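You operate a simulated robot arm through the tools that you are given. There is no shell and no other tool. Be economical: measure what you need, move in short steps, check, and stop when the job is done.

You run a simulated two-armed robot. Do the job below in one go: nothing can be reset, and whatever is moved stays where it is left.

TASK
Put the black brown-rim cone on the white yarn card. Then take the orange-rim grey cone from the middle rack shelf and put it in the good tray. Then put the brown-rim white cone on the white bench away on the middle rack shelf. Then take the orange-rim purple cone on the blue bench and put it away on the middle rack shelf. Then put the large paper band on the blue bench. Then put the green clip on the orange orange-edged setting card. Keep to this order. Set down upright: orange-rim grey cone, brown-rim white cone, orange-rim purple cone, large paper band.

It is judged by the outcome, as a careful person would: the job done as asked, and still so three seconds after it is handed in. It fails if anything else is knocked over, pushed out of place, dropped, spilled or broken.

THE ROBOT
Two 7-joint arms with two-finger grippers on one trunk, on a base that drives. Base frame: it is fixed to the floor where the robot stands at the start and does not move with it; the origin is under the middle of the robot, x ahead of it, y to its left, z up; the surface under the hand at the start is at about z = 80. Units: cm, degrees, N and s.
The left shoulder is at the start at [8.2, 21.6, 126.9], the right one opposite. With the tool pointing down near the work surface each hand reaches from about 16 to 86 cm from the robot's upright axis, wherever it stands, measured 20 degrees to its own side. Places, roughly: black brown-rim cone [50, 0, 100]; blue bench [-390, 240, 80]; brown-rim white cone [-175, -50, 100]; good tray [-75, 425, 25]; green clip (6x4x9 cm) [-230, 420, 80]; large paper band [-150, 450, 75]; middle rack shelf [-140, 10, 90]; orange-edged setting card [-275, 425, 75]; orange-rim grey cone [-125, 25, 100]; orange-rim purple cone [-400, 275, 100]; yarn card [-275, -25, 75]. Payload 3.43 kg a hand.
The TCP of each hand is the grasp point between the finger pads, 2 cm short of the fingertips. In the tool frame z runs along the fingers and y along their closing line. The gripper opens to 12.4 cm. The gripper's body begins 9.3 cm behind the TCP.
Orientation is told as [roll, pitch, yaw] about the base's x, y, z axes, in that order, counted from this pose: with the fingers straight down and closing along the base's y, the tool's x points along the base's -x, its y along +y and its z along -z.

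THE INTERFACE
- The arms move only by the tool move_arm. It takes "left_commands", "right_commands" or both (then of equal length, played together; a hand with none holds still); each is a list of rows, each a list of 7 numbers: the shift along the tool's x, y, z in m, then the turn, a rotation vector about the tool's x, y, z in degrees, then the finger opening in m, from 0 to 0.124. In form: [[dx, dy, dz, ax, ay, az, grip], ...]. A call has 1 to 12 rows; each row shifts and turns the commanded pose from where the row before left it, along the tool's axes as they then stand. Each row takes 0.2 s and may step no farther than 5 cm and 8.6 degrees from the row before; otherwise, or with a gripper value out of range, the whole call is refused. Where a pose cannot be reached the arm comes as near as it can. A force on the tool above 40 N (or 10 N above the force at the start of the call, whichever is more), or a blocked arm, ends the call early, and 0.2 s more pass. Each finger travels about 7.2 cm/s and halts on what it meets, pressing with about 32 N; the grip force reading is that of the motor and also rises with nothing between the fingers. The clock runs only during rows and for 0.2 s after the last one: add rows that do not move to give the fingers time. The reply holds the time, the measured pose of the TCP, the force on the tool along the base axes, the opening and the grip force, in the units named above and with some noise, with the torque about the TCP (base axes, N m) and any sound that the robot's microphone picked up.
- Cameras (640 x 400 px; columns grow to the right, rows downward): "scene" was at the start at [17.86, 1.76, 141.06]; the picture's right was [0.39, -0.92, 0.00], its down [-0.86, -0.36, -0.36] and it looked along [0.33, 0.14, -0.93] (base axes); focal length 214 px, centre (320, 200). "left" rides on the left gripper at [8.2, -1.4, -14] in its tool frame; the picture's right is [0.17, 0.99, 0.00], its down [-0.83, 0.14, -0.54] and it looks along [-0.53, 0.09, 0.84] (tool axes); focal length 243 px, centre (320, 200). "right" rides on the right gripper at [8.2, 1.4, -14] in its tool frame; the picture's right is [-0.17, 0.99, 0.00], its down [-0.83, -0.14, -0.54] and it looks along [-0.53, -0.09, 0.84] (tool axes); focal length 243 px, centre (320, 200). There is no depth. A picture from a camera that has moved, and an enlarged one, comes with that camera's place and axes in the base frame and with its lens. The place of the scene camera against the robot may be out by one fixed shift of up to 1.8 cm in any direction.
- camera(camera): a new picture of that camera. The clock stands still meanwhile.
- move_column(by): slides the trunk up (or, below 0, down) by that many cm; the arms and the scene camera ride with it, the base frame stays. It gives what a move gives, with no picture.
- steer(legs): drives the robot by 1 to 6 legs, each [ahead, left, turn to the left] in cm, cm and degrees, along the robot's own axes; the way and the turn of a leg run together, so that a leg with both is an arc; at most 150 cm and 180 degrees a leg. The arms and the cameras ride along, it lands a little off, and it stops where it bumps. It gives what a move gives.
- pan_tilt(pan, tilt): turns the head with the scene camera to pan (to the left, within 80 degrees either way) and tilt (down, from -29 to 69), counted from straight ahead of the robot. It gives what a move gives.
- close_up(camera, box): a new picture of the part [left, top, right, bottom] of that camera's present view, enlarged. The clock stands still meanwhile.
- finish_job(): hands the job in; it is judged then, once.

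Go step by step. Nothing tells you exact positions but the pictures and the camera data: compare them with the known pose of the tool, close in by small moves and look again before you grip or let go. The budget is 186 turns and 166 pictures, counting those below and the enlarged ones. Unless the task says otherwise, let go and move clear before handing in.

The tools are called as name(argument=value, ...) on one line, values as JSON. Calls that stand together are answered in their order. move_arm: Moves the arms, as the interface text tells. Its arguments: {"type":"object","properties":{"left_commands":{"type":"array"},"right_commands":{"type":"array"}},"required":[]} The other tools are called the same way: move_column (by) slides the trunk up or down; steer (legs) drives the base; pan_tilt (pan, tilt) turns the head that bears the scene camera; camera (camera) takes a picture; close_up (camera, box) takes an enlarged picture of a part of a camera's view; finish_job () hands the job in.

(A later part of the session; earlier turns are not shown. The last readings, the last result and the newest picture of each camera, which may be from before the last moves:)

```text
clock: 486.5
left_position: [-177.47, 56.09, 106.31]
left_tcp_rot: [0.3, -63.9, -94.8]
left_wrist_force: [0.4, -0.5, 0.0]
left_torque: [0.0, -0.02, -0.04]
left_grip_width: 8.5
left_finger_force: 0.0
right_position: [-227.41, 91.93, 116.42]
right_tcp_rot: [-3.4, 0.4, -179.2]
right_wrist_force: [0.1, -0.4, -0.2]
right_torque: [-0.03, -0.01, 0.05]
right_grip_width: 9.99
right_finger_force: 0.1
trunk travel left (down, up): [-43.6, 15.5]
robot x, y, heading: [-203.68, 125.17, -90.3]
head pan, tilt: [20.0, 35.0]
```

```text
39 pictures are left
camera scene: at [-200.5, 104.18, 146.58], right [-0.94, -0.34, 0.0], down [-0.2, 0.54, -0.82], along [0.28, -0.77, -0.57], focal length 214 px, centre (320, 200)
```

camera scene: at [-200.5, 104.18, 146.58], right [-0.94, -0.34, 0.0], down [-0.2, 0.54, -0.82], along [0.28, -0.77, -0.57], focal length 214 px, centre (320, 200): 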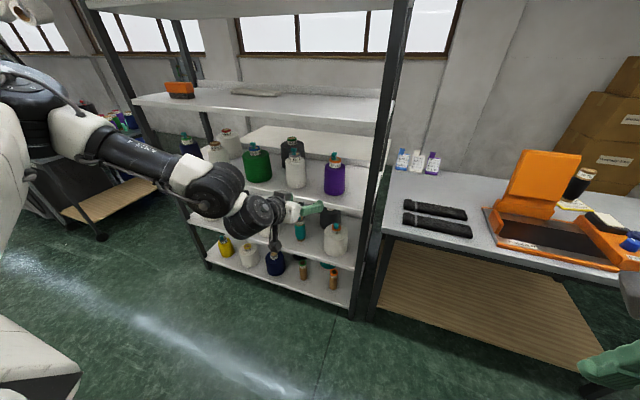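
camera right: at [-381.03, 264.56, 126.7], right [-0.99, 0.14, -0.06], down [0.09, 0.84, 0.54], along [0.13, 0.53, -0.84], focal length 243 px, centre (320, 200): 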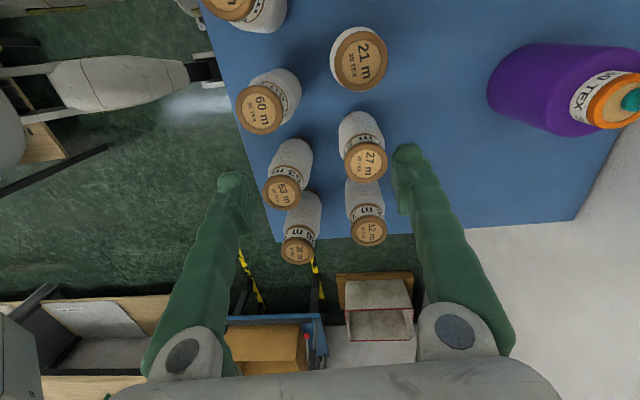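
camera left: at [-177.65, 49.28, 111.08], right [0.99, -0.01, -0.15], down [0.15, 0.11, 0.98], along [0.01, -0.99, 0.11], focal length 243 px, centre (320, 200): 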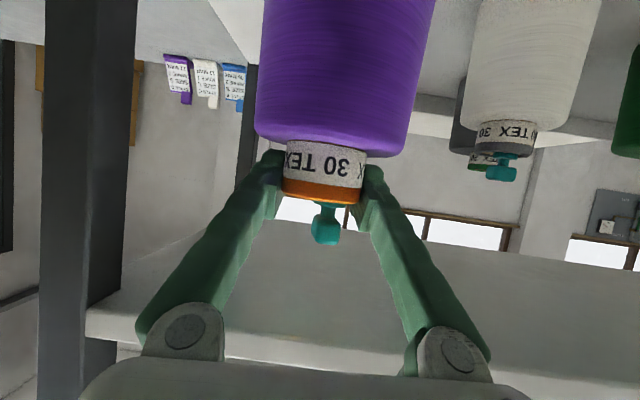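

The purple cone stands on the middle shelf. Next is the large paper band near (-150, 450). I'll turn the left hand back to pointing down, then drive round to the desk side.

move_arm(left_commands=[[0.002, 0, -0.0269, 0, 8, 0, 0.1], [0.0057, 0, -0.0263, 0, 8, 0, 0.1], [0.0093, 0, -0.0253, 0, 8, 0, 0.1], [0.0128, 0, -0.0238, 0, 8, 0, 0.1], [0.0159, 0, -0.0217, 0, 8, 0, 0.1], [0.0187, 0, -0.0193, 0, 8, 0, 0.1], [0.0212, 0, -0.0165, 0, 8, 0, 0.1], [0.0234, 0, -0.0134, 0, 8, 0, 0.1]])

steer(legs=[[0, 0, 90], [100, 0, 0], [92, 0, 0], [0, 0, 90]])

```text
clock: 488.3
left_position: [-175.97, 76.25, 114.24]
left_tcp_rot: [0.0, 0.3, -94.4]
left_wrist_force: [0.2, 0.4, 0.4]
left_torque: [0.0, 0.01, -0.02]
left_grip_width: 9.98
left_finger_force: 0.0
right_position: [-227.4, 91.92, 116.48]
right_tcp_rot: [-3.4, 0.4, -179.3]
right_wrist_force: [0.0, 0.2, -0.3]
right_torque: [0.01, 0.03, -0.01]
right_grip_width: 10.03
right_finger_force: 0.1
trunk travel left (down, up): [-43.6, 15.5]
robot x, y, heading: [-203.72, 125.06, -90.2]
head pan, tilt: [20.0, 35.0]
```

```text
clock: 510.6
left_position: [-38.86, 170.34, 114.25]
left_tcp_rot: [0.2, 0.0, 84.1]
left_wrist_force: [-0.5, 0.2, -0.1]
left_torque: [-0.02, 0.01, 0.0]
left_grip_width: 9.99
left_finger_force: 0.1
right_position: [12.39, 153.13, 116.45]
right_tcp_rot: [-3.4, 0.4, -0.8]
right_wrist_force: [0.6, 0.0, -0.9]
right_torque: [0.03, 0.03, -0.03]
right_grip_width: 9.98
right_finger_force: 0.2
trunk travel left (down, up): [-43.6, 15.5]
robot x, y, heading: [-12.14, 120.62, 88.3]
head pan, tilt: [20.0, 35.0]
```

I'll correct the heading, drive north to y ≈ 342, then strafe left in the aisle before the desk.

steer(legs=[[0, 0, 1.6], [110, 1, 0], [112, 0, 0]])

steer(legs=[[0, 70, 0]])

pan_tilt(pan=40, tilt=30)

camera(camera="scene")

```text
clock: 524.6
left_position: [-40.88, 391.6, 114.44]
left_tcp_rot: [0.2, 0.0, 85.6]
left_wrist_force: [0.3, 0.1, 0.7]
left_torque: [0.0, -0.01, 0.02]
left_grip_width: 9.98
left_finger_force: 0.1
right_position: [10.62, 375.67, 116.39]
right_tcp_rot: [-3.3, 0.3, 0.8]
right_wrist_force: [0.2, -0.1, 0.1]
right_torque: [0.0, -0.01, 0.02]
right_grip_width: 10.02
right_finger_force: 0.0
trunk travel left (down, up): [-43.6, 15.5]
robot x, y, heading: [-13.24, 342.65, 90.0]
head pan, tilt: [20.0, 35.0]
```

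```text
clock: 534.4
left_position: [-111.5, 391.3, 114.37]
left_tcp_rot: [0.2, 0.0, 86.0]
left_wrist_force: [0.5, 0.4, 0.4]
left_torque: [-0.02, 0.0, -0.02]
left_grip_width: 9.98
left_finger_force: 0.0
right_position: [-59.85, 375.86, 116.39]
right_tcp_rot: [-3.4, 0.4, 1.2]
right_wrist_force: [-0.1, 0.3, -0.2]
right_torque: [0.03, -0.01, -0.01]
right_grip_width: 9.96
right_finger_force: 0.2
trunk travel left (down, up): [-43.6, 15.5]
robot x, y, heading: [-83.7, 342.73, 90.3]
head pan, tilt: [20.0, 35.0]
```

```text
clock: 535.2
left_position: [-111.45, 391.31, 114.42]
left_tcp_rot: [0.0, 0.0, 86.0]
left_wrist_force: [0.3, 0.2, -0.1]
left_torque: [0.0, 0.01, -0.02]
left_grip_width: 9.99
left_finger_force: 0.1
right_position: [-59.94, 375.93, 116.42]
right_tcp_rot: [-3.3, 0.4, 1.1]
right_wrist_force: [0.4, -0.1, -0.5]
right_torque: [-0.02, -0.02, 0.0]
right_grip_width: 10.0
right_finger_force: 0.1
trunk travel left (down, up): [-43.6, 15.5]
robot x, y, heading: [-83.37, 342.98, 90.6]
head pan, tilt: [40.0, 30.0]
```

```text
38 pictures are left
camera scene: at [-89.36, 361.26, 147.37], right [0.76, 0.65, 0.0], down [0.32, -0.38, -0.87], along [-0.56, 0.66, -0.5], focal length 214 px, centre (320, 200)
```

scene: 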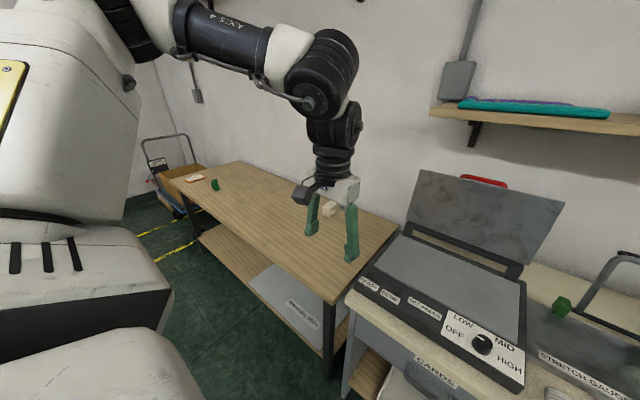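

I see the wood table with a small paper band behind my gripper, the green clip and the orange-edged card at its far end. I'll zoom in.

steer(legs=[[0, 28, 0]])

pan_tilt(pan=25, tilt=38)

camera(camera="scene")

camera(camera="left")

```text
clock: 539.5
left_position: [-139.25, 391.1, 114.28]
left_tcp_rot: [0.2, 0.1, 86.0]
left_wrist_force: [-0.3, -0.9, -0.1]
left_torque: [-0.01, 0.01, 0.0]
left_grip_width: 9.99
left_finger_force: 0.0
right_position: [-87.7, 375.87, 116.47]
right_tcp_rot: [-3.4, 0.4, 1.3]
right_wrist_force: [0.1, -0.1, 0.5]
right_torque: [-0.02, -0.01, 0.01]
right_grip_width: 10.0
right_finger_force: 0.0
trunk travel left (down, up): [-43.6, 15.5]
robot x, y, heading: [-111.03, 342.28, 90.2]
head pan, tilt: [40.0, 30.0]
```

```text
clock: 540.3
left_position: [-139.28, 391.11, 114.32]
left_tcp_rot: [0.1, 0.0, 86.1]
left_wrist_force: [0.0, 0.1, -0.6]
left_torque: [-0.03, -0.03, 0.0]
left_grip_width: 9.98
left_finger_force: 0.1
right_position: [-87.6, 375.78, 116.41]
right_tcp_rot: [-3.5, 0.4, 1.1]
right_wrist_force: [-0.3, 0.3, -0.6]
right_torque: [0.01, -0.04, -0.01]
right_grip_width: 10.01
right_finger_force: 0.0
trunk travel left (down, up): [-43.6, 15.5]
robot x, y, heading: [-111.36, 342.62, 90.3]
head pan, tilt: [25.0, 38.0]
```

```text
37 pictures are left
camera scene: at [-114.92, 361.99, 146.14], right [0.9, 0.43, 0.0], down [0.26, -0.56, -0.79], along [-0.34, 0.71, -0.62], focal length 214 px, centre (320, 200)
```

scene: 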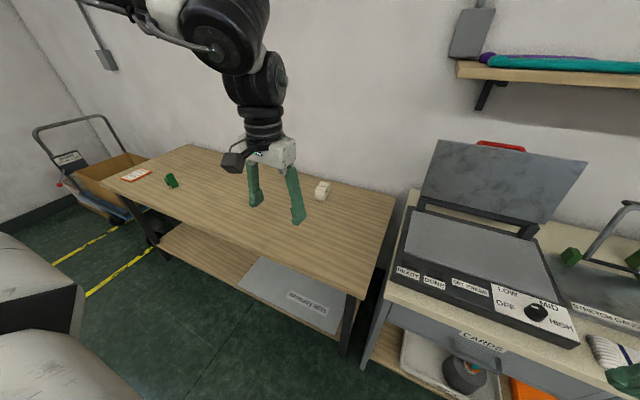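

```text
36 pictures are left
camera left: at [-138.38, 382.9, 128.34], right [-1.0, -0.1, 0.0], down [-0.08, 0.84, 0.54], along [-0.05, 0.54, -0.84], focal length 243 px, centre (320, 200)
```

left: 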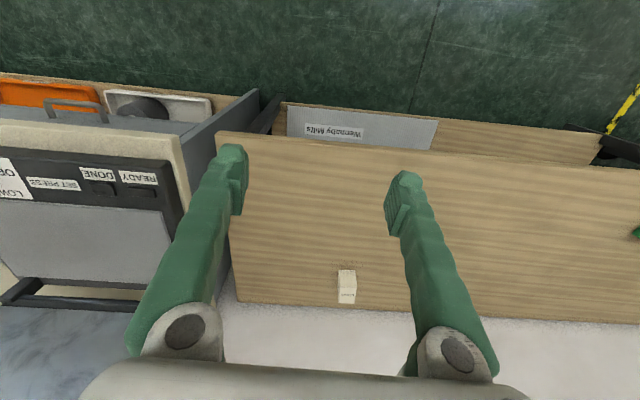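

The band is at about (-152, 442) on the wood table. I'll zoom on it and on the clip and card.

close_up(camera="left", box=[310, 250, 390, 320])

close_up(camera="scene", box=[100, 150, 360, 230])

```text
5.71 times, centred on (350, 285) of left
camera zoom: at [-138.38, 382.9, 128.34], right [-1.0, -0.1, 0.0], down [-0.08, 0.84, 0.54], along [-0.05, 0.54, -0.84], focal length 1386 px, centre (149, -286)
```

zoom: 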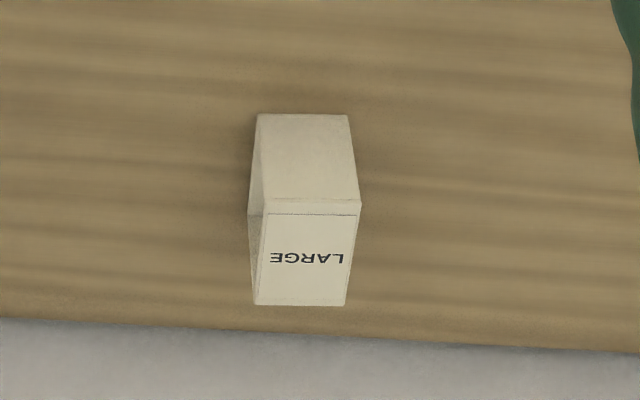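

```text
2.46 times, centred on (230, 190) of scene
camera zoom: at [-114.92, 361.99, 146.14], right [0.9, 0.43, 0.0], down [0.26, -0.56, -0.79], along [-0.34, 0.71, -0.62], focal length 528 px, centre (542, 225)
```

zoom: 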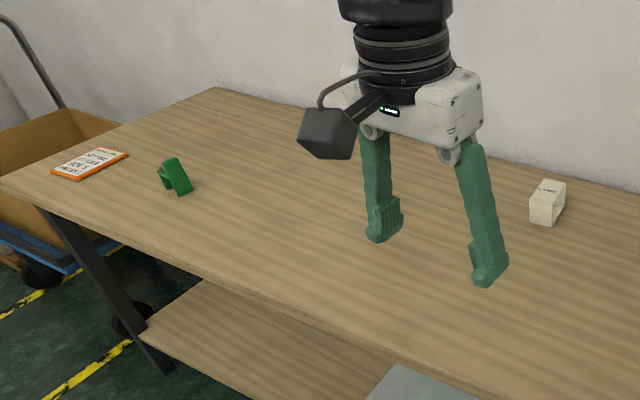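

The band is a small block marked LARGE, about 5 cm wide. I'll drive 30 cm closer and look straight down at it.

steer(legs=[[28, 6, 0]])

move_arm(left_commands=[[-0.03, 0, 0, 0, 0, -4, 0.1], [-0.03, 0, 0.03, 0, 0, 0, 0.1], [0, 0, 0.04, 0, 0, 0, 0.1], [0, 0, 0, 0, 0, 0, 0.1]])

camera(camera="left")

```text
clock: 542.6
left_position: [-145.52, 418.81, 114.39]
left_tcp_rot: [0.2, 0.0, 86.1]
left_wrist_force: [-0.9, 0.7, -0.4]
left_torque: [0.01, 0.0, -0.02]
left_grip_width: 9.99
left_finger_force: 0.0
right_position: [-93.84, 403.44, 116.58]
right_tcp_rot: [-3.3, 0.5, 1.4]
right_wrist_force: [0.3, -0.2, -0.4]
right_torque: [0.01, 0.0, 0.0]
right_grip_width: 10.01
right_finger_force: 0.1
trunk travel left (down, up): [-43.6, 15.5]
robot x, y, heading: [-117.45, 370.14, 90.6]
head pan, tilt: [25.0, 38.0]
```

```text
clock: 543.6
left_position: [-145.27, 424.92, 107.4]
left_tcp_rot: [0.1, 0.0, 90.2]
left_wrist_force: [0.4, -0.3, 0.0]
left_torque: [0.02, 0.01, 0.01]
left_grip_width: 9.99
left_finger_force: 0.1
right_position: [-93.81, 403.32, 116.51]
right_tcp_rot: [-3.3, 0.4, 1.4]
right_wrist_force: [0.3, 1.3, 0.5]
right_torque: [-0.01, 0.04, 0.01]
right_grip_width: 9.98
right_finger_force: 0.0
trunk travel left (down, up): [-43.6, 15.5]
robot x, y, heading: [-117.42, 369.99, 90.6]
head pan, tilt: [25.0, 38.0]
```

```text
33 pictures are left
camera left: at [-143.73, 416.73, 121.42], right [-0.99, -0.17, 0.0], down [-0.14, 0.83, 0.54], along [-0.09, 0.53, -0.84], focal length 243 px, centre (320, 200)
```

left: 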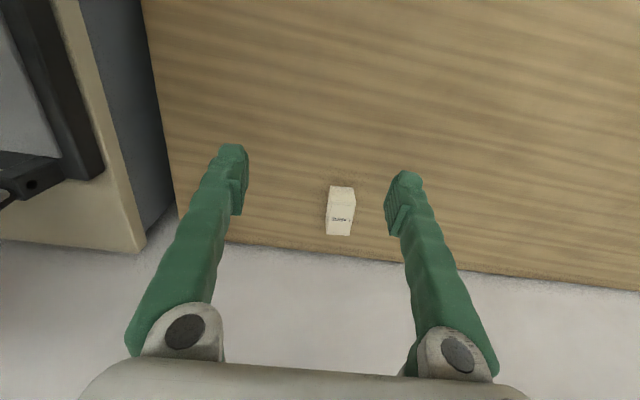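

The band's top is at (-152.6, 445.4, 82.6), 5 × 8 cm and aligned. I'll go above it and look once more.

move_arm(left_commands=[[-0.04, 0.02, 0, 0, 0, 0, 0.09], [-0.04, 0.02, 0.01, 0, 0, 0, 0.09], [-0.045, 0.02, 0.01, 0, 0, 0, 0.09], [-0.04, 0.013, 0.02, 0, 0, 0, 0.09], [-0.04, 0, 0.02, 0, 0, 0, 0.09], [0, 0, 0.04, 0, 0, 0, 0.09], [0, 0, 0, 0, 0, 0, 0.09]])

camera(camera="left")

```text
refused: row 3 steps farther than a row can; nothing moved
```

```text
32 pictures are left
camera left: at [-143.73, 416.73, 121.42], right [-0.99, -0.17, 0.0], down [-0.14, 0.83, 0.54], along [-0.09, 0.53, -0.84], focal length 243 px, centre (320, 200)
```

left: 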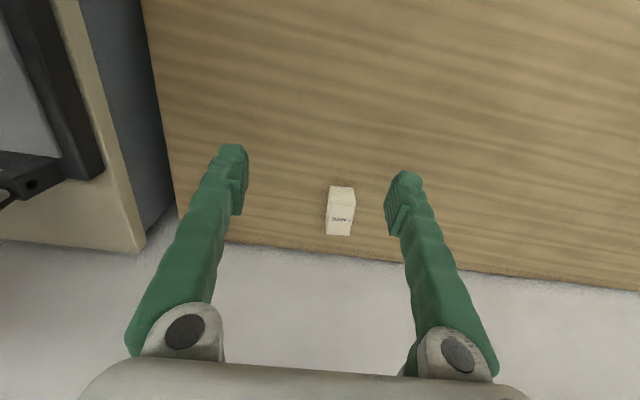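

One row was too long; repeating with smaller steps.

move_arm(left_commands=[[-0.035, 0.015, 0.005, 0, 0, 0, 0.09], [-0.035, 0.015, 0.01, 0, 0, 0, 0.09], [-0.035, 0.015, 0.015, 0, 0, 0, 0.09], [-0.035, 0.015, 0.02, 0, 0, 0, 0.09], [-0.035, 0.013, 0.02, 0, 0, 0, 0.09], [-0.03, 0, 0.03, 0, 0, 0, 0.09], [0, 0, 0, 0, 0, 0, 0.09]])

camera(camera="left")

```text
clock: 545.2
left_position: [-156.69, 436.9, 99.6]
left_tcp_rot: [0.1, 0.0, 90.1]
left_wrist_force: [-0.7, -0.5, 0.1]
left_torque: [0.0, 0.04, 0.03]
left_grip_width: 8.98
left_finger_force: 0.0
left hand out of reach, approached as far as the arm can: row 3, 4, 5, 6
right_position: [-93.91, 403.68, 116.51]
right_tcp_rot: [-3.4, 0.4, 1.4]
right_wrist_force: [0.2, 0.1, 0.6]
right_torque: [-0.01, -0.02, -0.01]
right_grip_width: 9.99
right_finger_force: 0.0
trunk travel left (down, up): [-43.6, 15.5]
robot x, y, heading: [-117.5, 370.03, 90.3]
head pan, tilt: [25.0, 38.0]
```

```text
31 pictures are left
camera left: at [-155.15, 428.68, 113.54], right [-0.99, -0.17, 0.0], down [-0.14, 0.83, 0.54], along [-0.09, 0.53, -0.84], focal length 243 px, centre (320, 200)
```

left: 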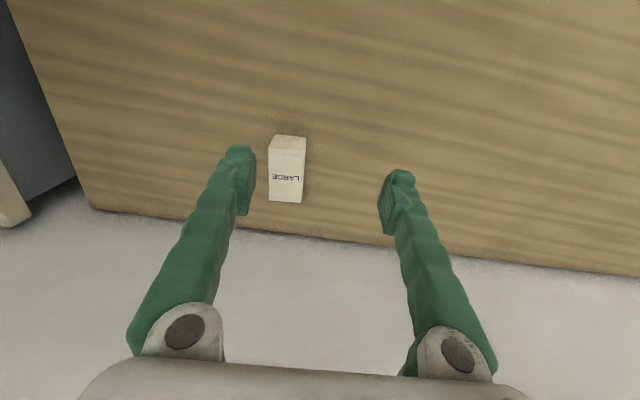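

Band centre is (-153, 445); the arm is at its reach limit, so I'll use the base: 6 cm ahead, 3.5 cm right, and lower the trunk 8 cm.

steer(legs=[[6, -3.6, 0]])

move_column(by=-8)

camera(camera="left")

```text
clock: 546.4
left_position: [-155.53, 441.18, 99.48]
left_tcp_rot: [0.3, 0.1, 91.1]
left_wrist_force: [0.2, -0.2, 0.0]
left_torque: [-0.07, 0.06, 0.04]
left_grip_width: 9.01
left_finger_force: 0.0
right_position: [-92.36, 409.3, 116.25]
right_tcp_rot: [-3.6, 0.6, 2.4]
right_wrist_force: [0.1, 0.8, -0.2]
right_torque: [-0.09, 0.04, 0.01]
right_grip_width: 10.0
right_finger_force: 0.1
trunk travel left (down, up): [-43.6, 15.5]
robot x, y, heading: [-115.8, 374.93, 91.9]
head pan, tilt: [25.0, 38.0]
stopped in leg 1: the robot was blocked; the commanded pose is now the measured one
```

```text
clock: 547.5
left_position: [-155.95, 440.95, 91.61]
left_tcp_rot: [0.2, 0.0, 91.2]
left_wrist_force: [0.7, 0.0, -0.6]
left_torque: [0.03, -0.02, -0.01]
left_grip_width: 8.99
left_finger_force: 0.0
right_position: [-92.66, 409.09, 108.04]
right_tcp_rot: [-5.2, 0.5, 2.4]
right_wrist_force: [0.3, -0.3, 0.5]
right_torque: [0.0, 0.0, 0.01]
right_grip_width: 9.98
right_finger_force: 0.1
trunk travel left (down, up): [-35.6, 23.5]
robot x, y, heading: [-115.12, 374.69, 91.5]
head pan, tilt: [25.0, 38.0]
```

```text
30 pictures are left
camera left: at [-154.32, 432.78, 105.62], right [-0.98, -0.19, 0.0], down [-0.15, 0.83, 0.54], along [-0.1, 0.53, -0.84], focal length 243 px, centre (320, 200)
```

left: 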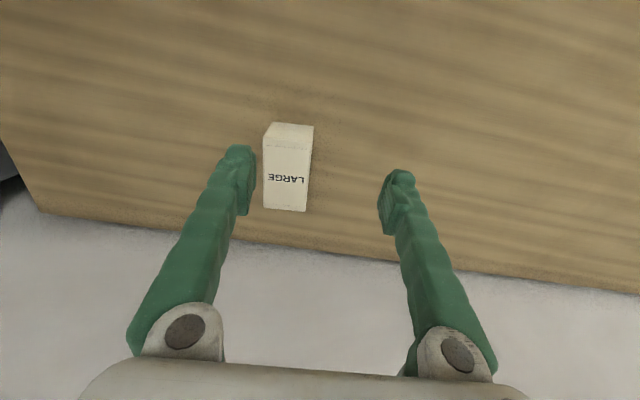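

The base just touched the table front; the band hasn't moved. I'll shift the hand 2.9 cm right, 3 cm forward, then lower over the band.

move_arm(left_commands=[[0, -0.029, 0, 0, 0, 0, 0.09], [-0.015, 0, 0.005, 0, 0, 0, 0.09], [-0.015, 0, 0.005, 0, 0, 0, 0.09], [0, 0, 0, 0, 0, 0, 0.09]])

camera(camera="left")

```text
clock: 548.5
left_position: [-153.05, 441.77, 91.18]
left_tcp_rot: [0.2, 0.0, 91.2]
left_wrist_force: [0.4, 0.7, -0.7]
left_torque: [0.0, -0.02, 0.02]
left_grip_width: 8.97
left_finger_force: 0.0
left hand out of reach, approached as far as the arm can: row 2, 3
right_position: [-92.63, 409.21, 108.01]
right_tcp_rot: [-5.2, 0.4, 2.4]
right_wrist_force: [0.9, 0.4, 0.2]
right_torque: [-0.03, 0.04, -0.03]
right_grip_width: 9.98
right_finger_force: 0.0
trunk travel left (down, up): [-35.6, 23.5]
robot x, y, heading: [-115.34, 375.09, 91.6]
head pan, tilt: [25.0, 38.0]
```

```text
29 pictures are left
camera left: at [-151.41, 433.54, 105.29], right [-0.98, -0.19, 0.0], down [-0.16, 0.83, 0.54], along [-0.1, 0.53, -0.84], focal length 243 px, centre (320, 200)
```

left: 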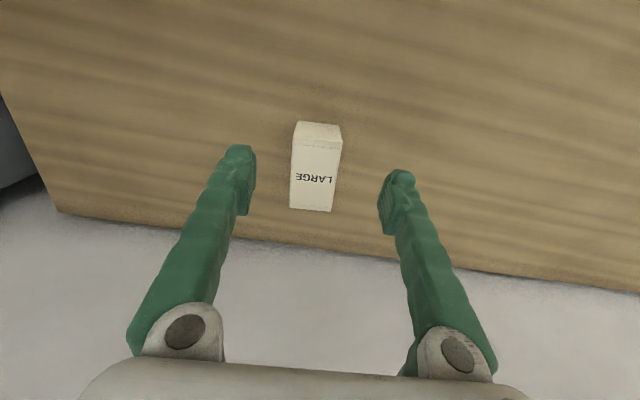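

I'll tilt the hand 20° forward to gain reach, then go forward 3.2 cm.

move_arm(left_commands=[[0, 0, 0, 0, -8, 0, 0.09], [0, 0, 0, 0, -8, 0, 0.09], [0, 0, 0, 0, -4, 0, 0.09], [-0.015, 0, 0.0055, 0, 0, 0, 0.09], [-0.015, 0, 0.0055, 0, 0, 0, 0.09], [0, 0, 0, 0, 0, 0, 0.09]])

```text
clock: 549.9
left_position: [-153.21, 444.85, 91.28]
left_tcp_rot: [0.2, -20.0, 91.1]
left_wrist_force: [-0.4, 0.1, 0.6]
left_torque: [-0.01, -0.01, -0.02]
left_grip_width: 8.99
left_finger_force: 0.1
right_position: [-92.77, 408.97, 108.02]
right_tcp_rot: [-5.2, 0.4, 2.4]
right_wrist_force: [-1.1, 0.5, -1.1]
right_torque: [0.0, -0.03, 0.01]
right_grip_width: 9.98
right_finger_force: 0.2
trunk travel left (down, up): [-35.6, 23.5]
robot x, y, heading: [-115.81, 375.12, 91.6]
head pan, tilt: [25.0, 38.0]
```

On target. Lowering around the band and closing.

move_arm(left_commands=[[0.0123, 0, 0.0338, 0, 0, 0, 0.09], [0.0123, 0, 0.0338, 0, 0, 0, 0.09], [0.0109, 0, 0.03, 0, 0, 0, 0.09], [0, 0, 0, 0, 0, 0, 0.09]])

camera(camera="left")

```text
clock: 550.9
left_position: [-153.22, 444.79, 80.96]
left_tcp_rot: [0.3, -20.0, 91.1]
left_wrist_force: [-0.6, 0.0, -0.5]
left_torque: [-0.01, -0.01, 0.02]
left_grip_width: 8.99
left_finger_force: 0.0
right_position: [-92.62, 409.04, 108.06]
right_tcp_rot: [-5.2, 0.4, 2.4]
right_wrist_force: [0.2, -1.4, -0.6]
right_torque: [0.01, 0.01, 0.01]
right_grip_width: 10.01
right_finger_force: 0.1
trunk travel left (down, up): [-35.6, 23.5]
robot x, y, heading: [-115.67, 374.92, 91.4]
head pan, tilt: [25.0, 38.0]
```

```text
28 pictures are left
camera left: at [-151.45, 432.37, 91.26], right [-0.98, -0.18, -0.05], down [-0.15, 0.59, 0.79], along [-0.11, 0.79, -0.61], focal length 243 px, centre (320, 200)
```

left: 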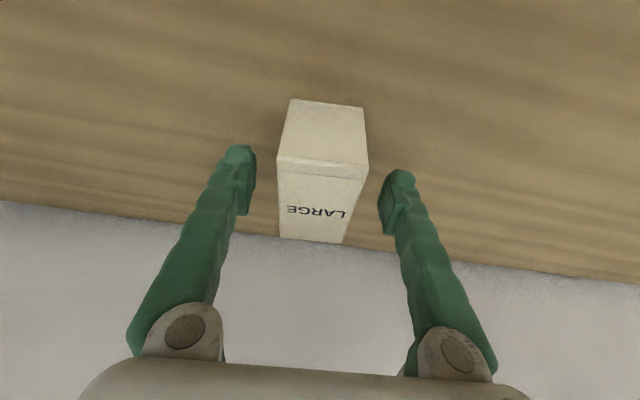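

The table is at z ≈ 75.7 and the band's top at 82.3; I'll lower 1.4 cm more and close gently.

move_arm(left_commands=[[0.0048, 0, 0.0132, 0, 0, 0, 0.09], [0, 0, 0, 0, 0, 0, 0.075], [0, 0, 0, 0, 0, 0, 0.06], [0, 0, 0, 0, 0, 0, 0.05], [0, 0, 0, 0, 0, 0, 0.045], [0, 0, 0, 0, 0, 0, 0.045]])

camera(camera="left")

```text
clock: 552.3
left_position: [-153.23, 444.75, 79.44]
left_tcp_rot: [0.2, -20.0, 91.1]
left_wrist_force: [-0.6, 0.3, 0.5]
left_torque: [0.01, 0.01, 0.01]
left_grip_width: 4.48
left_finger_force: 0.1
right_position: [-92.58, 408.98, 107.9]
right_tcp_rot: [-5.2, 0.5, 2.4]
right_wrist_force: [-0.4, 0.1, 0.3]
right_torque: [-0.01, 0.01, 0.01]
right_grip_width: 9.98
right_finger_force: 0.0
trunk travel left (down, up): [-35.6, 23.5]
robot x, y, heading: [-115.64, 375.0, 91.5]
head pan, tilt: [25.0, 38.0]
```

```text
27 pictures are left
camera left: at [-151.44, 432.38, 89.87], right [-0.98, -0.18, -0.05], down [-0.15, 0.59, 0.79], along [-0.11, 0.79, -0.61], focal length 243 px, centre (320, 200)
```

left: 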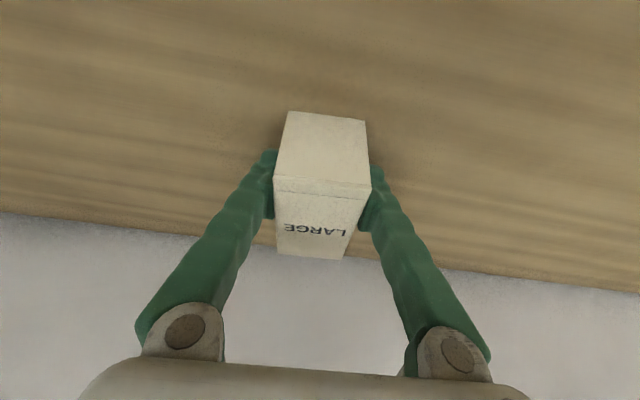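

Almost touching; I'll close fully onto it and lift with the trunk.

move_arm(left_commands=[[0, 0, 0, 0, 0, 0, 0.04], [0, 0, 0, 0, 0, 0, 0.035], [0, 0, 0, 0, 0, 0, 0.03], [0, 0, 0, 0, 0, 0, 0.03]])

move_arm(left_commands=[[-0.0034, 0, -0.0094, 0, 0, 0, 0.03], [-0.0068, 0, -0.0188, 0, 0, 0, 0.03], [-0.0136, 0, -0.0376, 0, 0, 0, 0.03], [0, 0, 0, 0, 0, 0, 0.03]])

camera(camera="left")

```text
clock: 553.3
left_position: [-153.15, 444.91, 79.47]
left_tcp_rot: [0.2, -20.0, 91.1]
left_wrist_force: [-0.5, -0.8, -1.0]
left_torque: [0.01, 0.01, -0.03]
left_grip_width: 3.05
left_finger_force: 4.6
right_position: [-92.57, 409.08, 107.97]
right_tcp_rot: [-5.2, 0.5, 2.4]
right_wrist_force: [-0.8, -0.4, -0.2]
right_torque: [0.02, 0.0, 0.01]
right_grip_width: 10.0
right_finger_force: 0.1
trunk travel left (down, up): [-35.6, 23.5]
robot x, y, heading: [-115.61, 374.89, 91.5]
head pan, tilt: [25.0, 38.0]
```

```text
clock: 554.3
left_position: [-153.24, 444.75, 86.59]
left_tcp_rot: [0.1, -19.9, 91.1]
left_wrist_force: [-0.5, 0.4, -0.2]
left_torque: [-0.02, 0.0, 0.0]
left_grip_width: 3.01
left_finger_force: 4.7
right_position: [-92.71, 409.09, 107.93]
right_tcp_rot: [-5.2, 0.5, 2.4]
right_wrist_force: [-0.8, -0.1, -0.4]
right_torque: [0.01, 0.0, 0.02]
right_grip_width: 9.99
right_finger_force: 0.1
trunk travel left (down, up): [-35.6, 23.5]
robot x, y, heading: [-115.67, 374.95, 91.4]
head pan, tilt: [25.0, 38.0]
```

```text
26 pictures are left
camera left: at [-151.44, 432.35, 96.82], right [-0.98, -0.18, -0.05], down [-0.15, 0.59, 0.79], along [-0.11, 0.78, -0.61], focal length 243 px, centre (320, 200)
```

left: 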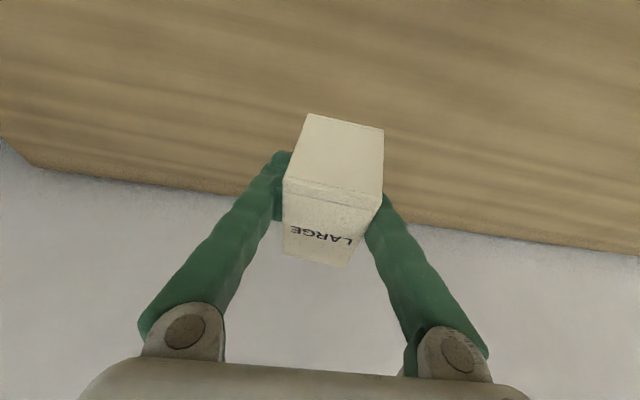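

The band is lifted, lightly held (it yields a little). I'll ease the grip slightly, raise the trunk, back off and strafe west along the aisle, checking the way.

move_arm(left_commands=[[0, 0, 0, 0, 0, 0, 0.033], [0, 0, 0, 0, 0, 0, 0.033]])

move_column(by=9)

steer(legs=[[-29, 0, 0], [0, 60, -1.5]])

pan_tilt(pan=75, tilt=25)

camera(camera="scene")

```text
clock: 554.9
left_position: [-153.0, 444.78, 86.46]
left_tcp_rot: [0.1, -20.0, 91.1]
left_wrist_force: [0.7, 0.4, 0.3]
left_torque: [-0.02, 0.02, -0.02]
left_grip_width: 3.32
left_finger_force: 0.6
right_position: [-92.65, 409.1, 108.07]
right_tcp_rot: [-5.2, 0.4, 2.3]
right_wrist_force: [-0.6, -1.0, -0.7]
right_torque: [0.03, -0.05, -0.01]
right_grip_width: 9.99
right_finger_force: 0.1
trunk travel left (down, up): [-35.6, 23.5]
robot x, y, heading: [-115.72, 374.86, 91.4]
head pan, tilt: [25.0, 38.0]
```

```text
clock: 556.2
left_position: [-153.09, 444.68, 95.48]
left_tcp_rot: [0.2, -20.0, 91.1]
left_wrist_force: [0.1, -0.2, -0.4]
left_torque: [-0.02, -0.01, -0.02]
left_grip_width: 3.31
left_finger_force: 0.2
right_position: [-92.56, 409.04, 116.8]
right_tcp_rot: [-5.3, 0.5, 2.3]
right_wrist_force: [-0.5, 0.4, -0.2]
right_torque: [0.02, -0.02, 0.02]
right_grip_width: 9.98
right_finger_force: 0.0
trunk travel left (down, up): [-44.6, 14.5]
robot x, y, heading: [-115.61, 374.88, 91.6]
head pan, tilt: [25.0, 38.0]
```

```text
clock: 566.6
left_position: [-210.24, 416.15, 95.44]
left_tcp_rot: [0.1, -20.0, 89.4]
left_wrist_force: [0.4, 0.2, -0.3]
left_torque: [0.0, 0.01, -0.01]
left_grip_width: 3.32
left_finger_force: 0.6
right_position: [-150.98, 378.58, 116.95]
right_tcp_rot: [-5.2, 0.3, 0.6]
right_wrist_force: [0.2, -0.2, 0.2]
right_torque: [0.02, 0.0, -0.03]
right_grip_width: 9.99
right_finger_force: 0.1
trunk travel left (down, up): [-44.6, 14.5]
robot x, y, heading: [-174.69, 344.65, 89.9]
head pan, tilt: [25.0, 38.0]
```

```text
clock: 567.8
left_position: [-210.19, 416.29, 95.49]
left_tcp_rot: [0.3, -20.0, 89.3]
left_wrist_force: [-0.5, 0.2, -0.5]
left_torque: [0.01, 0.02, 0.01]
left_grip_width: 3.31
left_finger_force: 0.1
right_position: [-150.83, 378.64, 116.93]
right_tcp_rot: [-5.2, 0.5, 0.6]
right_wrist_force: [0.2, 1.1, 0.8]
right_torque: [0.01, 0.04, 0.01]
right_grip_width: 10.0
right_finger_force: 0.1
trunk travel left (down, up): [-44.6, 14.5]
robot x, y, heading: [-174.51, 344.95, 90.1]
head pan, tilt: [75.0, 25.0]
```

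```text
25 pictures are left
camera scene: at [-183.56, 359.14, 149.24], right [0.26, 0.96, 0.0], down [0.41, -0.11, -0.91], along [-0.87, 0.24, -0.42], focal length 214 px, centre (320, 200)
```

scene: 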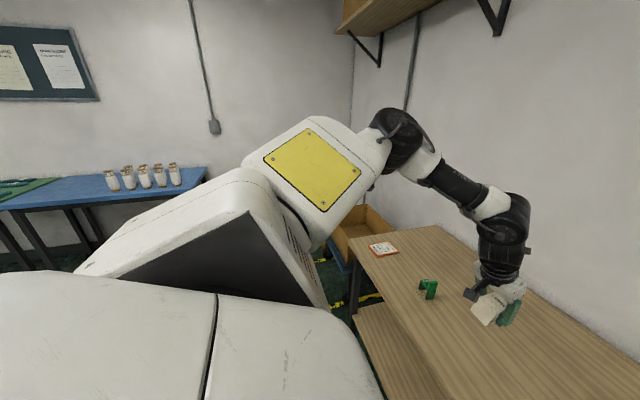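

I'll check that the band is still held.

move_arm(left_commands=[[0, 0, 0, 0, 0, 0, 0.03], [0, 0, 0, 0, 0, 0, 0.03]])

close_up(camera="left", box=[200, 80, 460, 300])

```text
clock: 568.4
left_position: [-210.21, 416.25, 95.52]
left_tcp_rot: [0.1, -19.9, 89.4]
left_wrist_force: [-0.6, -0.3, 0.5]
left_torque: [-0.01, 0.02, -0.01]
left_grip_width: 3.13
left_finger_force: 1.8
right_position: [-150.84, 378.55, 117.0]
right_tcp_rot: [-5.2, 0.4, 0.6]
right_wrist_force: [0.2, 0.7, -0.1]
right_torque: [0.0, -0.02, 0.0]
right_grip_width: 10.01
right_finger_force: 0.1
trunk travel left (down, up): [-44.6, 14.5]
robot x, y, heading: [-174.73, 345.3, 89.6]
head pan, tilt: [75.0, 25.0]
```

```text
1.82 times, centred on (330, 190) of left
camera zoom: at [-208.92, 403.7, 105.86], right [-0.99, -0.15, -0.05], down [-0.13, 0.6, 0.79], along [-0.08, 0.79, -0.61], focal length 441 px, centre (302, 218)
```

zoom: 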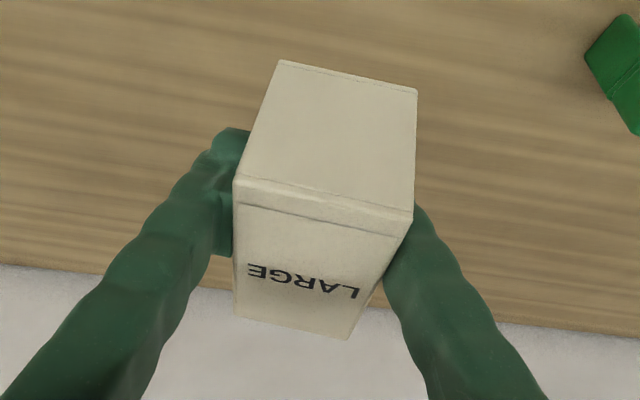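

The band is held well. I'll strafe west in two legs, then turn left to face the blue bench.

steer(legs=[[0, 100, 0]])

camera(camera="scene")

```text
clock: 581.9
left_position: [-309.12, 416.79, 95.55]
left_tcp_rot: [0.2, -19.9, 89.2]
left_wrist_force: [0.3, -1.0, 0.5]
left_torque: [0.03, 0.01, 0.03]
left_grip_width: 3.0
left_finger_force: 0.4
right_position: [-249.93, 379.02, 116.97]
right_tcp_rot: [-5.2, 0.4, 0.4]
right_wrist_force: [-1.1, -0.2, -0.1]
right_torque: [-0.02, 0.03, 0.01]
right_grip_width: 9.99
right_finger_force: 0.1
trunk travel left (down, up): [-44.6, 14.5]
robot x, y, heading: [-274.14, 345.65, 89.7]
head pan, tilt: [75.0, 25.0]
```

```text
23 pictures are left
camera scene: at [-282.64, 359.68, 149.25], right [0.27, 0.96, 0.0], down [0.41, -0.11, -0.91], along [-0.87, 0.24, -0.42], focal length 214 px, centre (320, 200)
```

scene: 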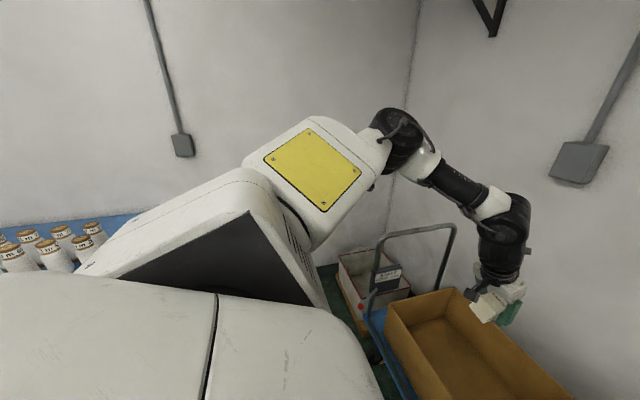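

A trolley handle stands near (-348, 404–443), about z = 95. I'll tighten slightly, retract and raise the band well above it before moving further west.

move_arm(left_commands=[[0, 0, 0, 0, 0, 0, 0.027], [0.027, 0, -0.024, 0, 0, 0, 0.027], [0.027, 0, -0.024, 0, 0, 0, 0.027], [0.027, 0, -0.024, 0, 0, 0, 0.027], [0, 0, 0, 0, 0, 0, 0.027]])

move_column(by=13.5)

close_up(camera="left", box=[120, 20, 520, 300])

```text
clock: 583.1
left_position: [-309.29, 406.87, 99.43]
left_tcp_rot: [0.3, -19.9, 89.2]
left_wrist_force: [0.6, 0.0, 0.7]
left_torque: [0.03, -0.01, 0.04]
left_grip_width: 2.8
left_finger_force: 0.6
right_position: [-249.83, 379.09, 116.9]
right_tcp_rot: [-5.1, 0.3, 0.4]
right_wrist_force: [-1.8, -0.9, -0.6]
right_torque: [0.01, -0.02, 0.01]
right_grip_width: 9.99
right_finger_force: 0.0
trunk travel left (down, up): [-44.6, 14.5]
robot x, y, heading: [-274.08, 345.73, 89.4]
head pan, tilt: [75.0, 25.0]
```

```text
clock: 584.7
left_position: [-309.29, 406.8, 112.9]
left_tcp_rot: [0.3, -19.8, 89.1]
left_wrist_force: [-0.3, 0.6, 0.2]
left_torque: [-0.01, 0.0, -0.02]
left_grip_width: 2.8
left_finger_force: 0.4
right_position: [-249.94, 379.1, 130.28]
right_tcp_rot: [-5.2, 0.4, 0.4]
right_wrist_force: [0.6, 0.9, -0.3]
right_torque: [0.0, 0.03, 0.02]
right_grip_width: 10.0
right_finger_force: 0.1
trunk travel left (down, up): [-58.1, 1.0]
robot x, y, heading: [-273.99, 345.58, 89.6]
head pan, tilt: [75.0, 25.0]
```

```text
1.43 times, centred on (320, 160) of left
camera zoom: at [-307.96, 394.3, 123.22], right [-0.99, -0.14, -0.05], down [-0.13, 0.6, 0.79], along [-0.08, 0.79, -0.61], focal length 347 px, centre (320, 257)
```

zoom: 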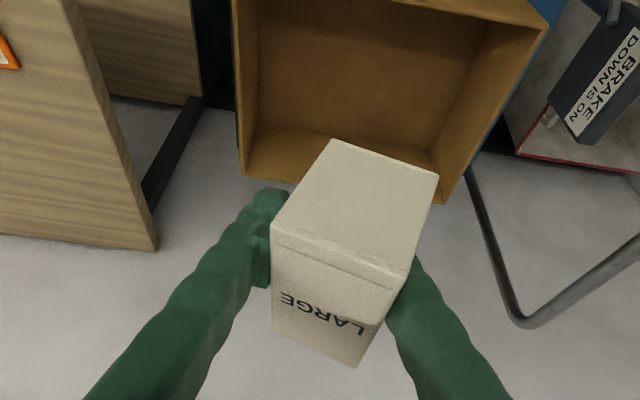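

The band has turned a bit in the grip but is steady and 13 cm above the handle. I'll strafe west, turn left, and move in front of the blue bench's free area.

steer(legs=[[0, 44, 0], [0, 0, 45]])

steer(legs=[[0, 0, 45], [0, 80, 0]])

camera(camera="left")

```text
clock: 593.9
left_position: [-385.75, 364.38, 113.1]
left_tcp_rot: [0.2, -20.0, 134.0]
left_wrist_force: [0.7, -0.4, -0.1]
left_torque: [-0.02, -0.01, 0.01]
left_grip_width: 2.81
left_finger_force: 0.8
right_position: [-324.16, 386.64, 130.51]
right_tcp_rot: [-5.2, 0.3, 45.3]
right_wrist_force: [1.1, -0.1, 0.2]
right_torque: [-0.01, -0.03, 0.0]
right_grip_width: 9.97
right_finger_force: 0.1
trunk travel left (down, up): [-58.1, 1.0]
robot x, y, heading: [-317.29, 346.0, 134.5]
head pan, tilt: [75.0, 25.0]
```

```text
clock: 607.7
left_position: [-380.24, 230.73, 113.02]
left_tcp_rot: [0.3, -20.0, 178.8]
left_wrist_force: [-1.4, 0.5, -0.4]
left_torque: [0.01, 0.02, 0.03]
left_grip_width: 2.77
left_finger_force: 0.7
right_position: [-351.89, 289.96, 130.48]
right_tcp_rot: [-5.2, 0.5, 89.9]
right_wrist_force: [0.6, 0.2, -0.1]
right_torque: [-0.01, -0.01, -0.02]
right_grip_width: 9.98
right_finger_force: 0.0
trunk travel left (down, up): [-58.1, 1.0]
robot x, y, heading: [-318.5, 265.74, 179.2]
head pan, tilt: [75.0, 25.0]
```

```text
21 pictures are left
camera left: at [-367.63, 231.9, 123.37], right [0.13, -0.99, -0.05], down [-0.6, -0.12, 0.79], along [-0.79, -0.07, -0.61], focal length 243 px, centre (320, 200)
```

left: 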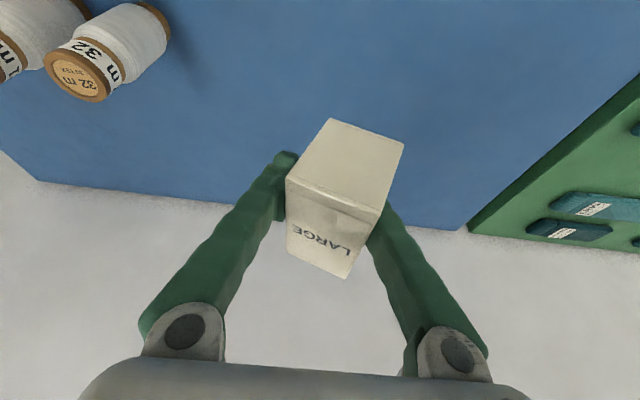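

Above the free part of the blue bench. I'll shift 9 cm further from the small cones, and lower the trunk.

steer(legs=[[8, 9, 0]])

move_column(by=-20)

pan_tilt(pan=15, tilt=45)

close_up(camera="scene", box=[160, 60, 480, 320])

```text
clock: 609.6
left_position: [-388.19, 221.94, 113.11]
left_tcp_rot: [0.2, -20.1, 178.6]
left_wrist_force: [0.2, -0.2, -0.2]
left_torque: [0.02, 0.0, 0.0]
left_grip_width: 2.77
left_finger_force: 0.5
right_position: [-359.99, 281.05, 130.49]
right_tcp_rot: [-5.1, 0.4, 89.9]
right_wrist_force: [-0.2, -0.1, -0.4]
right_torque: [-0.01, -0.01, 0.01]
right_grip_width: 9.98
right_finger_force: 0.0
trunk travel left (down, up): [-58.1, 1.0]
robot x, y, heading: [-326.91, 256.34, 178.8]
head pan, tilt: [75.0, 25.0]
```

```text
clock: 611.8
left_position: [-388.21, 221.87, 93.05]
left_tcp_rot: [0.1, -20.0, 178.7]
left_wrist_force: [-0.6, 0.1, 0.3]
left_torque: [0.01, 0.0, -0.01]
left_grip_width: 2.75
left_finger_force: 0.2
right_position: [-359.97, 281.02, 110.6]
right_tcp_rot: [-5.1, 0.4, 90.0]
right_wrist_force: [-0.1, 0.1, -0.6]
right_torque: [0.0, -0.01, 0.03]
right_grip_width: 9.98
right_finger_force: 0.0
trunk travel left (down, up): [-38.1, 21.0]
robot x, y, heading: [-327.32, 256.53, 179.2]
head pan, tilt: [75.0, 25.0]
```

```text
clock: 613.1
left_position: [-388.19, 221.86, 92.99]
left_tcp_rot: [0.2, -20.0, 178.7]
left_wrist_force: [0.7, 0.2, 0.0]
left_torque: [-0.01, -0.01, -0.01]
left_grip_width: 2.74
left_finger_force: 0.8
right_position: [-359.9, 281.03, 110.51]
right_tcp_rot: [-5.2, 0.4, 89.9]
right_wrist_force: [-0.3, 0.1, -0.2]
right_torque: [0.01, 0.0, -0.01]
right_grip_width: 10.0
right_finger_force: 0.0
trunk travel left (down, up): [-38.1, 21.0]
robot x, y, heading: [-326.75, 256.75, 179.0]
head pan, tilt: [15.0, 45.0]
```

```text
1.54 times, centred on (320, 190) of scene
camera zoom: at [-348.42, 254.48, 139.48], right [-0.24, 0.97, 0.0], down [0.69, 0.17, -0.71], along [-0.69, -0.17, -0.71], focal length 330 px, centre (320, 215)
```

zoom: 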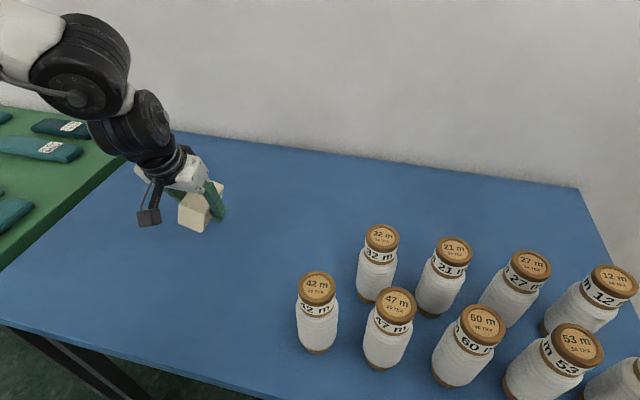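

The spot is clear. I'll lower with the arm only, in steps, watching the force.

move_arm(left_commands=[[0.0068, 0, 0.0188, 0, 0, 0, 0.027], [0.0051, 0, 0.0141, 0, 0, 0, 0.027]])

move_arm(left_commands=[[0.0034, 0, 0.0094, 0, 0, 0, 0.027]])

close_up(camera="scene", box=[190, 130, 310, 230])

```text
clock: 613.7
left_position: [-388.23, 221.9, 89.4]
left_tcp_rot: [0.2, -19.9, 178.8]
left_wrist_force: [0.2, 0.0, -0.1]
left_torque: [0.03, -0.02, 0.01]
left_grip_width: 2.76
left_finger_force: 1.0
right_position: [-360.06, 280.99, 110.47]
right_tcp_rot: [-5.1, 0.4, 90.0]
right_wrist_force: [-0.3, 0.4, -0.6]
right_torque: [0.01, 0.0, 0.0]
right_grip_width: 10.0
right_finger_force: 0.1
trunk travel left (down, up): [-38.1, 21.0]
robot x, y, heading: [-326.7, 256.35, 178.9]
head pan, tilt: [15.0, 45.0]
```

```text
clock: 614.1
left_position: [-388.27, 221.78, 88.48]
left_tcp_rot: [0.2, -20.0, 178.7]
left_wrist_force: [0.0, 0.5, 0.3]
left_torque: [-0.02, -0.03, -0.01]
left_grip_width: 2.79
left_finger_force: 0.3
right_position: [-360.12, 281.02, 110.47]
right_tcp_rot: [-5.1, 0.4, 89.9]
right_wrist_force: [0.1, -1.2, -0.7]
right_torque: [0.02, 0.02, 0.02]
right_grip_width: 9.98
right_finger_force: 0.2
trunk travel left (down, up): [-38.1, 21.0]
robot x, y, heading: [-327.05, 256.74, 179.4]
head pan, tilt: [15.0, 45.0]
```

```text
4.00 times, centred on (250, 180) of scene
camera zoom: at [-348.48, 254.46, 139.47], right [-0.24, 0.97, 0.0], down [0.69, 0.17, -0.71], along [-0.69, -0.17, -0.71], focal length 858 px, centre (600, 280)
```

zoom: 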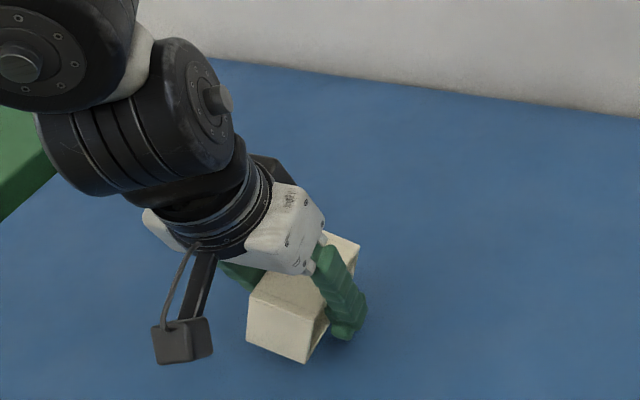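

move_arm(left_commands=[[0.0034, 0, 0.0094, 0, 0, 0, 0.027]])

move_arm(left_commands=[[0.0027, 0, 0.0075, 0, 0, 0, 0.027]])

move_arm(left_commands=[[0.0027, 0, 0.0075, 0, 0, 0, 0.027]])

close_up(camera="left", box=[200, 60, 460, 300])

```text
clock: 614.5
left_position: [-388.17, 221.82, 87.4]
left_tcp_rot: [0.3, -19.9, 178.7]
left_wrist_force: [0.4, 0.5, -0.1]
left_torque: [0.0, 0.0, 0.02]
left_grip_width: 2.78
left_finger_force: 0.0
right_position: [-360.03, 281.07, 110.39]
right_tcp_rot: [-5.3, 0.4, 89.9]
right_wrist_force: [0.4, 0.5, -0.3]
right_torque: [0.01, 0.0, 0.05]
right_grip_width: 9.98
right_finger_force: 0.0
trunk travel left (down, up): [-38.1, 21.0]
robot x, y, heading: [-326.8, 256.65, 179.0]
head pan, tilt: [15.0, 45.0]
```

```text
clock: 614.9
left_position: [-388.23, 221.81, 86.97]
left_tcp_rot: [0.3, -20.5, 178.7]
left_wrist_force: [2.8, -5.7, 21.2]
left_torque: [-0.16, -0.08, 0.05]
left_grip_width: 2.72
left_finger_force: 0.2
right_position: [-359.64, 281.01, 110.53]
right_tcp_rot: [-5.1, 0.5, 90.0]
right_wrist_force: [0.2, 0.7, -0.5]
right_torque: [-0.02, 0.03, -0.02]
right_grip_width: 9.97
right_finger_force: 0.2
trunk travel left (down, up): [-38.1, 21.0]
robot x, y, heading: [-327.09, 256.72, 179.2]
head pan, tilt: [15.0, 45.0]
```

```text
clock: 615.2
left_position: [-388.36, 221.77, 86.93]
left_tcp_rot: [0.4, -20.6, 178.8]
left_wrist_force: [8.1, -4.6, 22.7]
left_torque: [-0.05, -0.26, 0.06]
left_grip_width: 2.48
left_finger_force: 0.1
right_position: [-359.73, 281.07, 110.58]
right_tcp_rot: [-5.1, 0.5, 90.0]
right_wrist_force: [-0.8, -0.2, -0.3]
right_torque: [0.01, 0.01, -0.04]
right_grip_width: 9.98
right_finger_force: 0.1
trunk travel left (down, up): [-38.1, 21.0]
robot x, y, heading: [-326.84, 256.23, 179.4]
head pan, tilt: [15.0, 45.0]
stopped in row 1 (left hand): the force on the tool passed its limit at 43 N (the readings are from after the stop); the commanded pose is now the measured one
```

```text
1.67 times, centred on (330, 180) of left
camera zoom: at [-375.64, 222.88, 97.13], right [0.14, -0.99, -0.05], down [-0.59, -0.12, 0.8], along [-0.8, -0.08, -0.6], focal length 404 px, centre (303, 233)
```

zoom: 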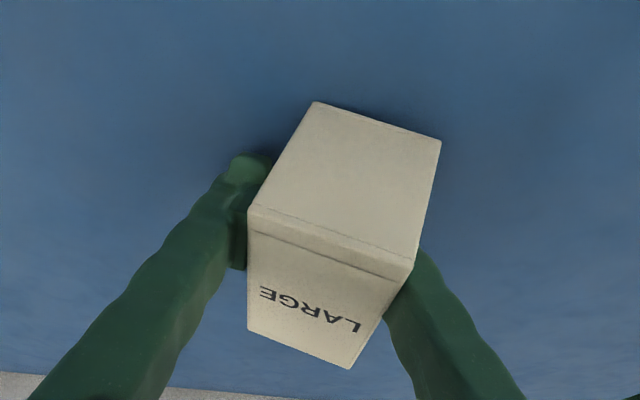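

The band rests on the bench. I'll ease up half a centimetre and open the fingers wide.

move_arm(left_commands=[[-0.0012, 0, -0.0034, 0, 0, 0, 0.027], [0, 0, 0, 0, 0, 0, 0.035], [0, 0, 0, 0, 0, 0, 0.045], [0, 0, 0, 0, 0, 0, 0.06], [0, 0, 0, 0, 0, 0, 0.08], [0, 0, 0, 0, 0, 0, 0.1], [0, 0, 0, 0, 0, 0, 0.1]])

camera(camera="left")

```text
clock: 616.8
left_position: [-388.32, 221.99, 87.33]
left_tcp_rot: [0.4, -20.8, 178.7]
left_wrist_force: [-1.6, 14.1, 27.5]
left_torque: [-0.36, -0.03, -0.1]
left_grip_width: 9.01
left_finger_force: 0.1
right_position: [-359.88, 281.18, 110.51]
right_tcp_rot: [-5.1, 0.5, 90.0]
right_wrist_force: [0.6, -0.2, 0.0]
right_torque: [0.0, 0.02, 0.0]
right_grip_width: 9.96
right_finger_force: 0.1
trunk travel left (down, up): [-38.1, 21.0]
robot x, y, heading: [-327.29, 256.48, 179.3]
head pan, tilt: [15.0, 45.0]
```

```text
17 pictures are left
camera left: at [-375.77, 223.14, 97.48], right [0.13, -0.99, -0.05], down [-0.59, -0.12, 0.8], along [-0.8, -0.08, -0.6], focal length 243 px, centre (320, 200)
```

left: 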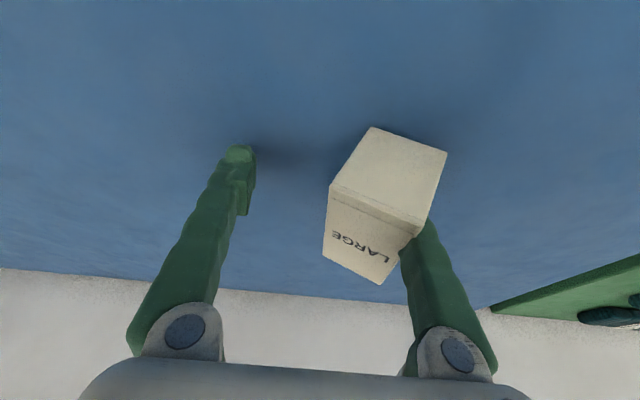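

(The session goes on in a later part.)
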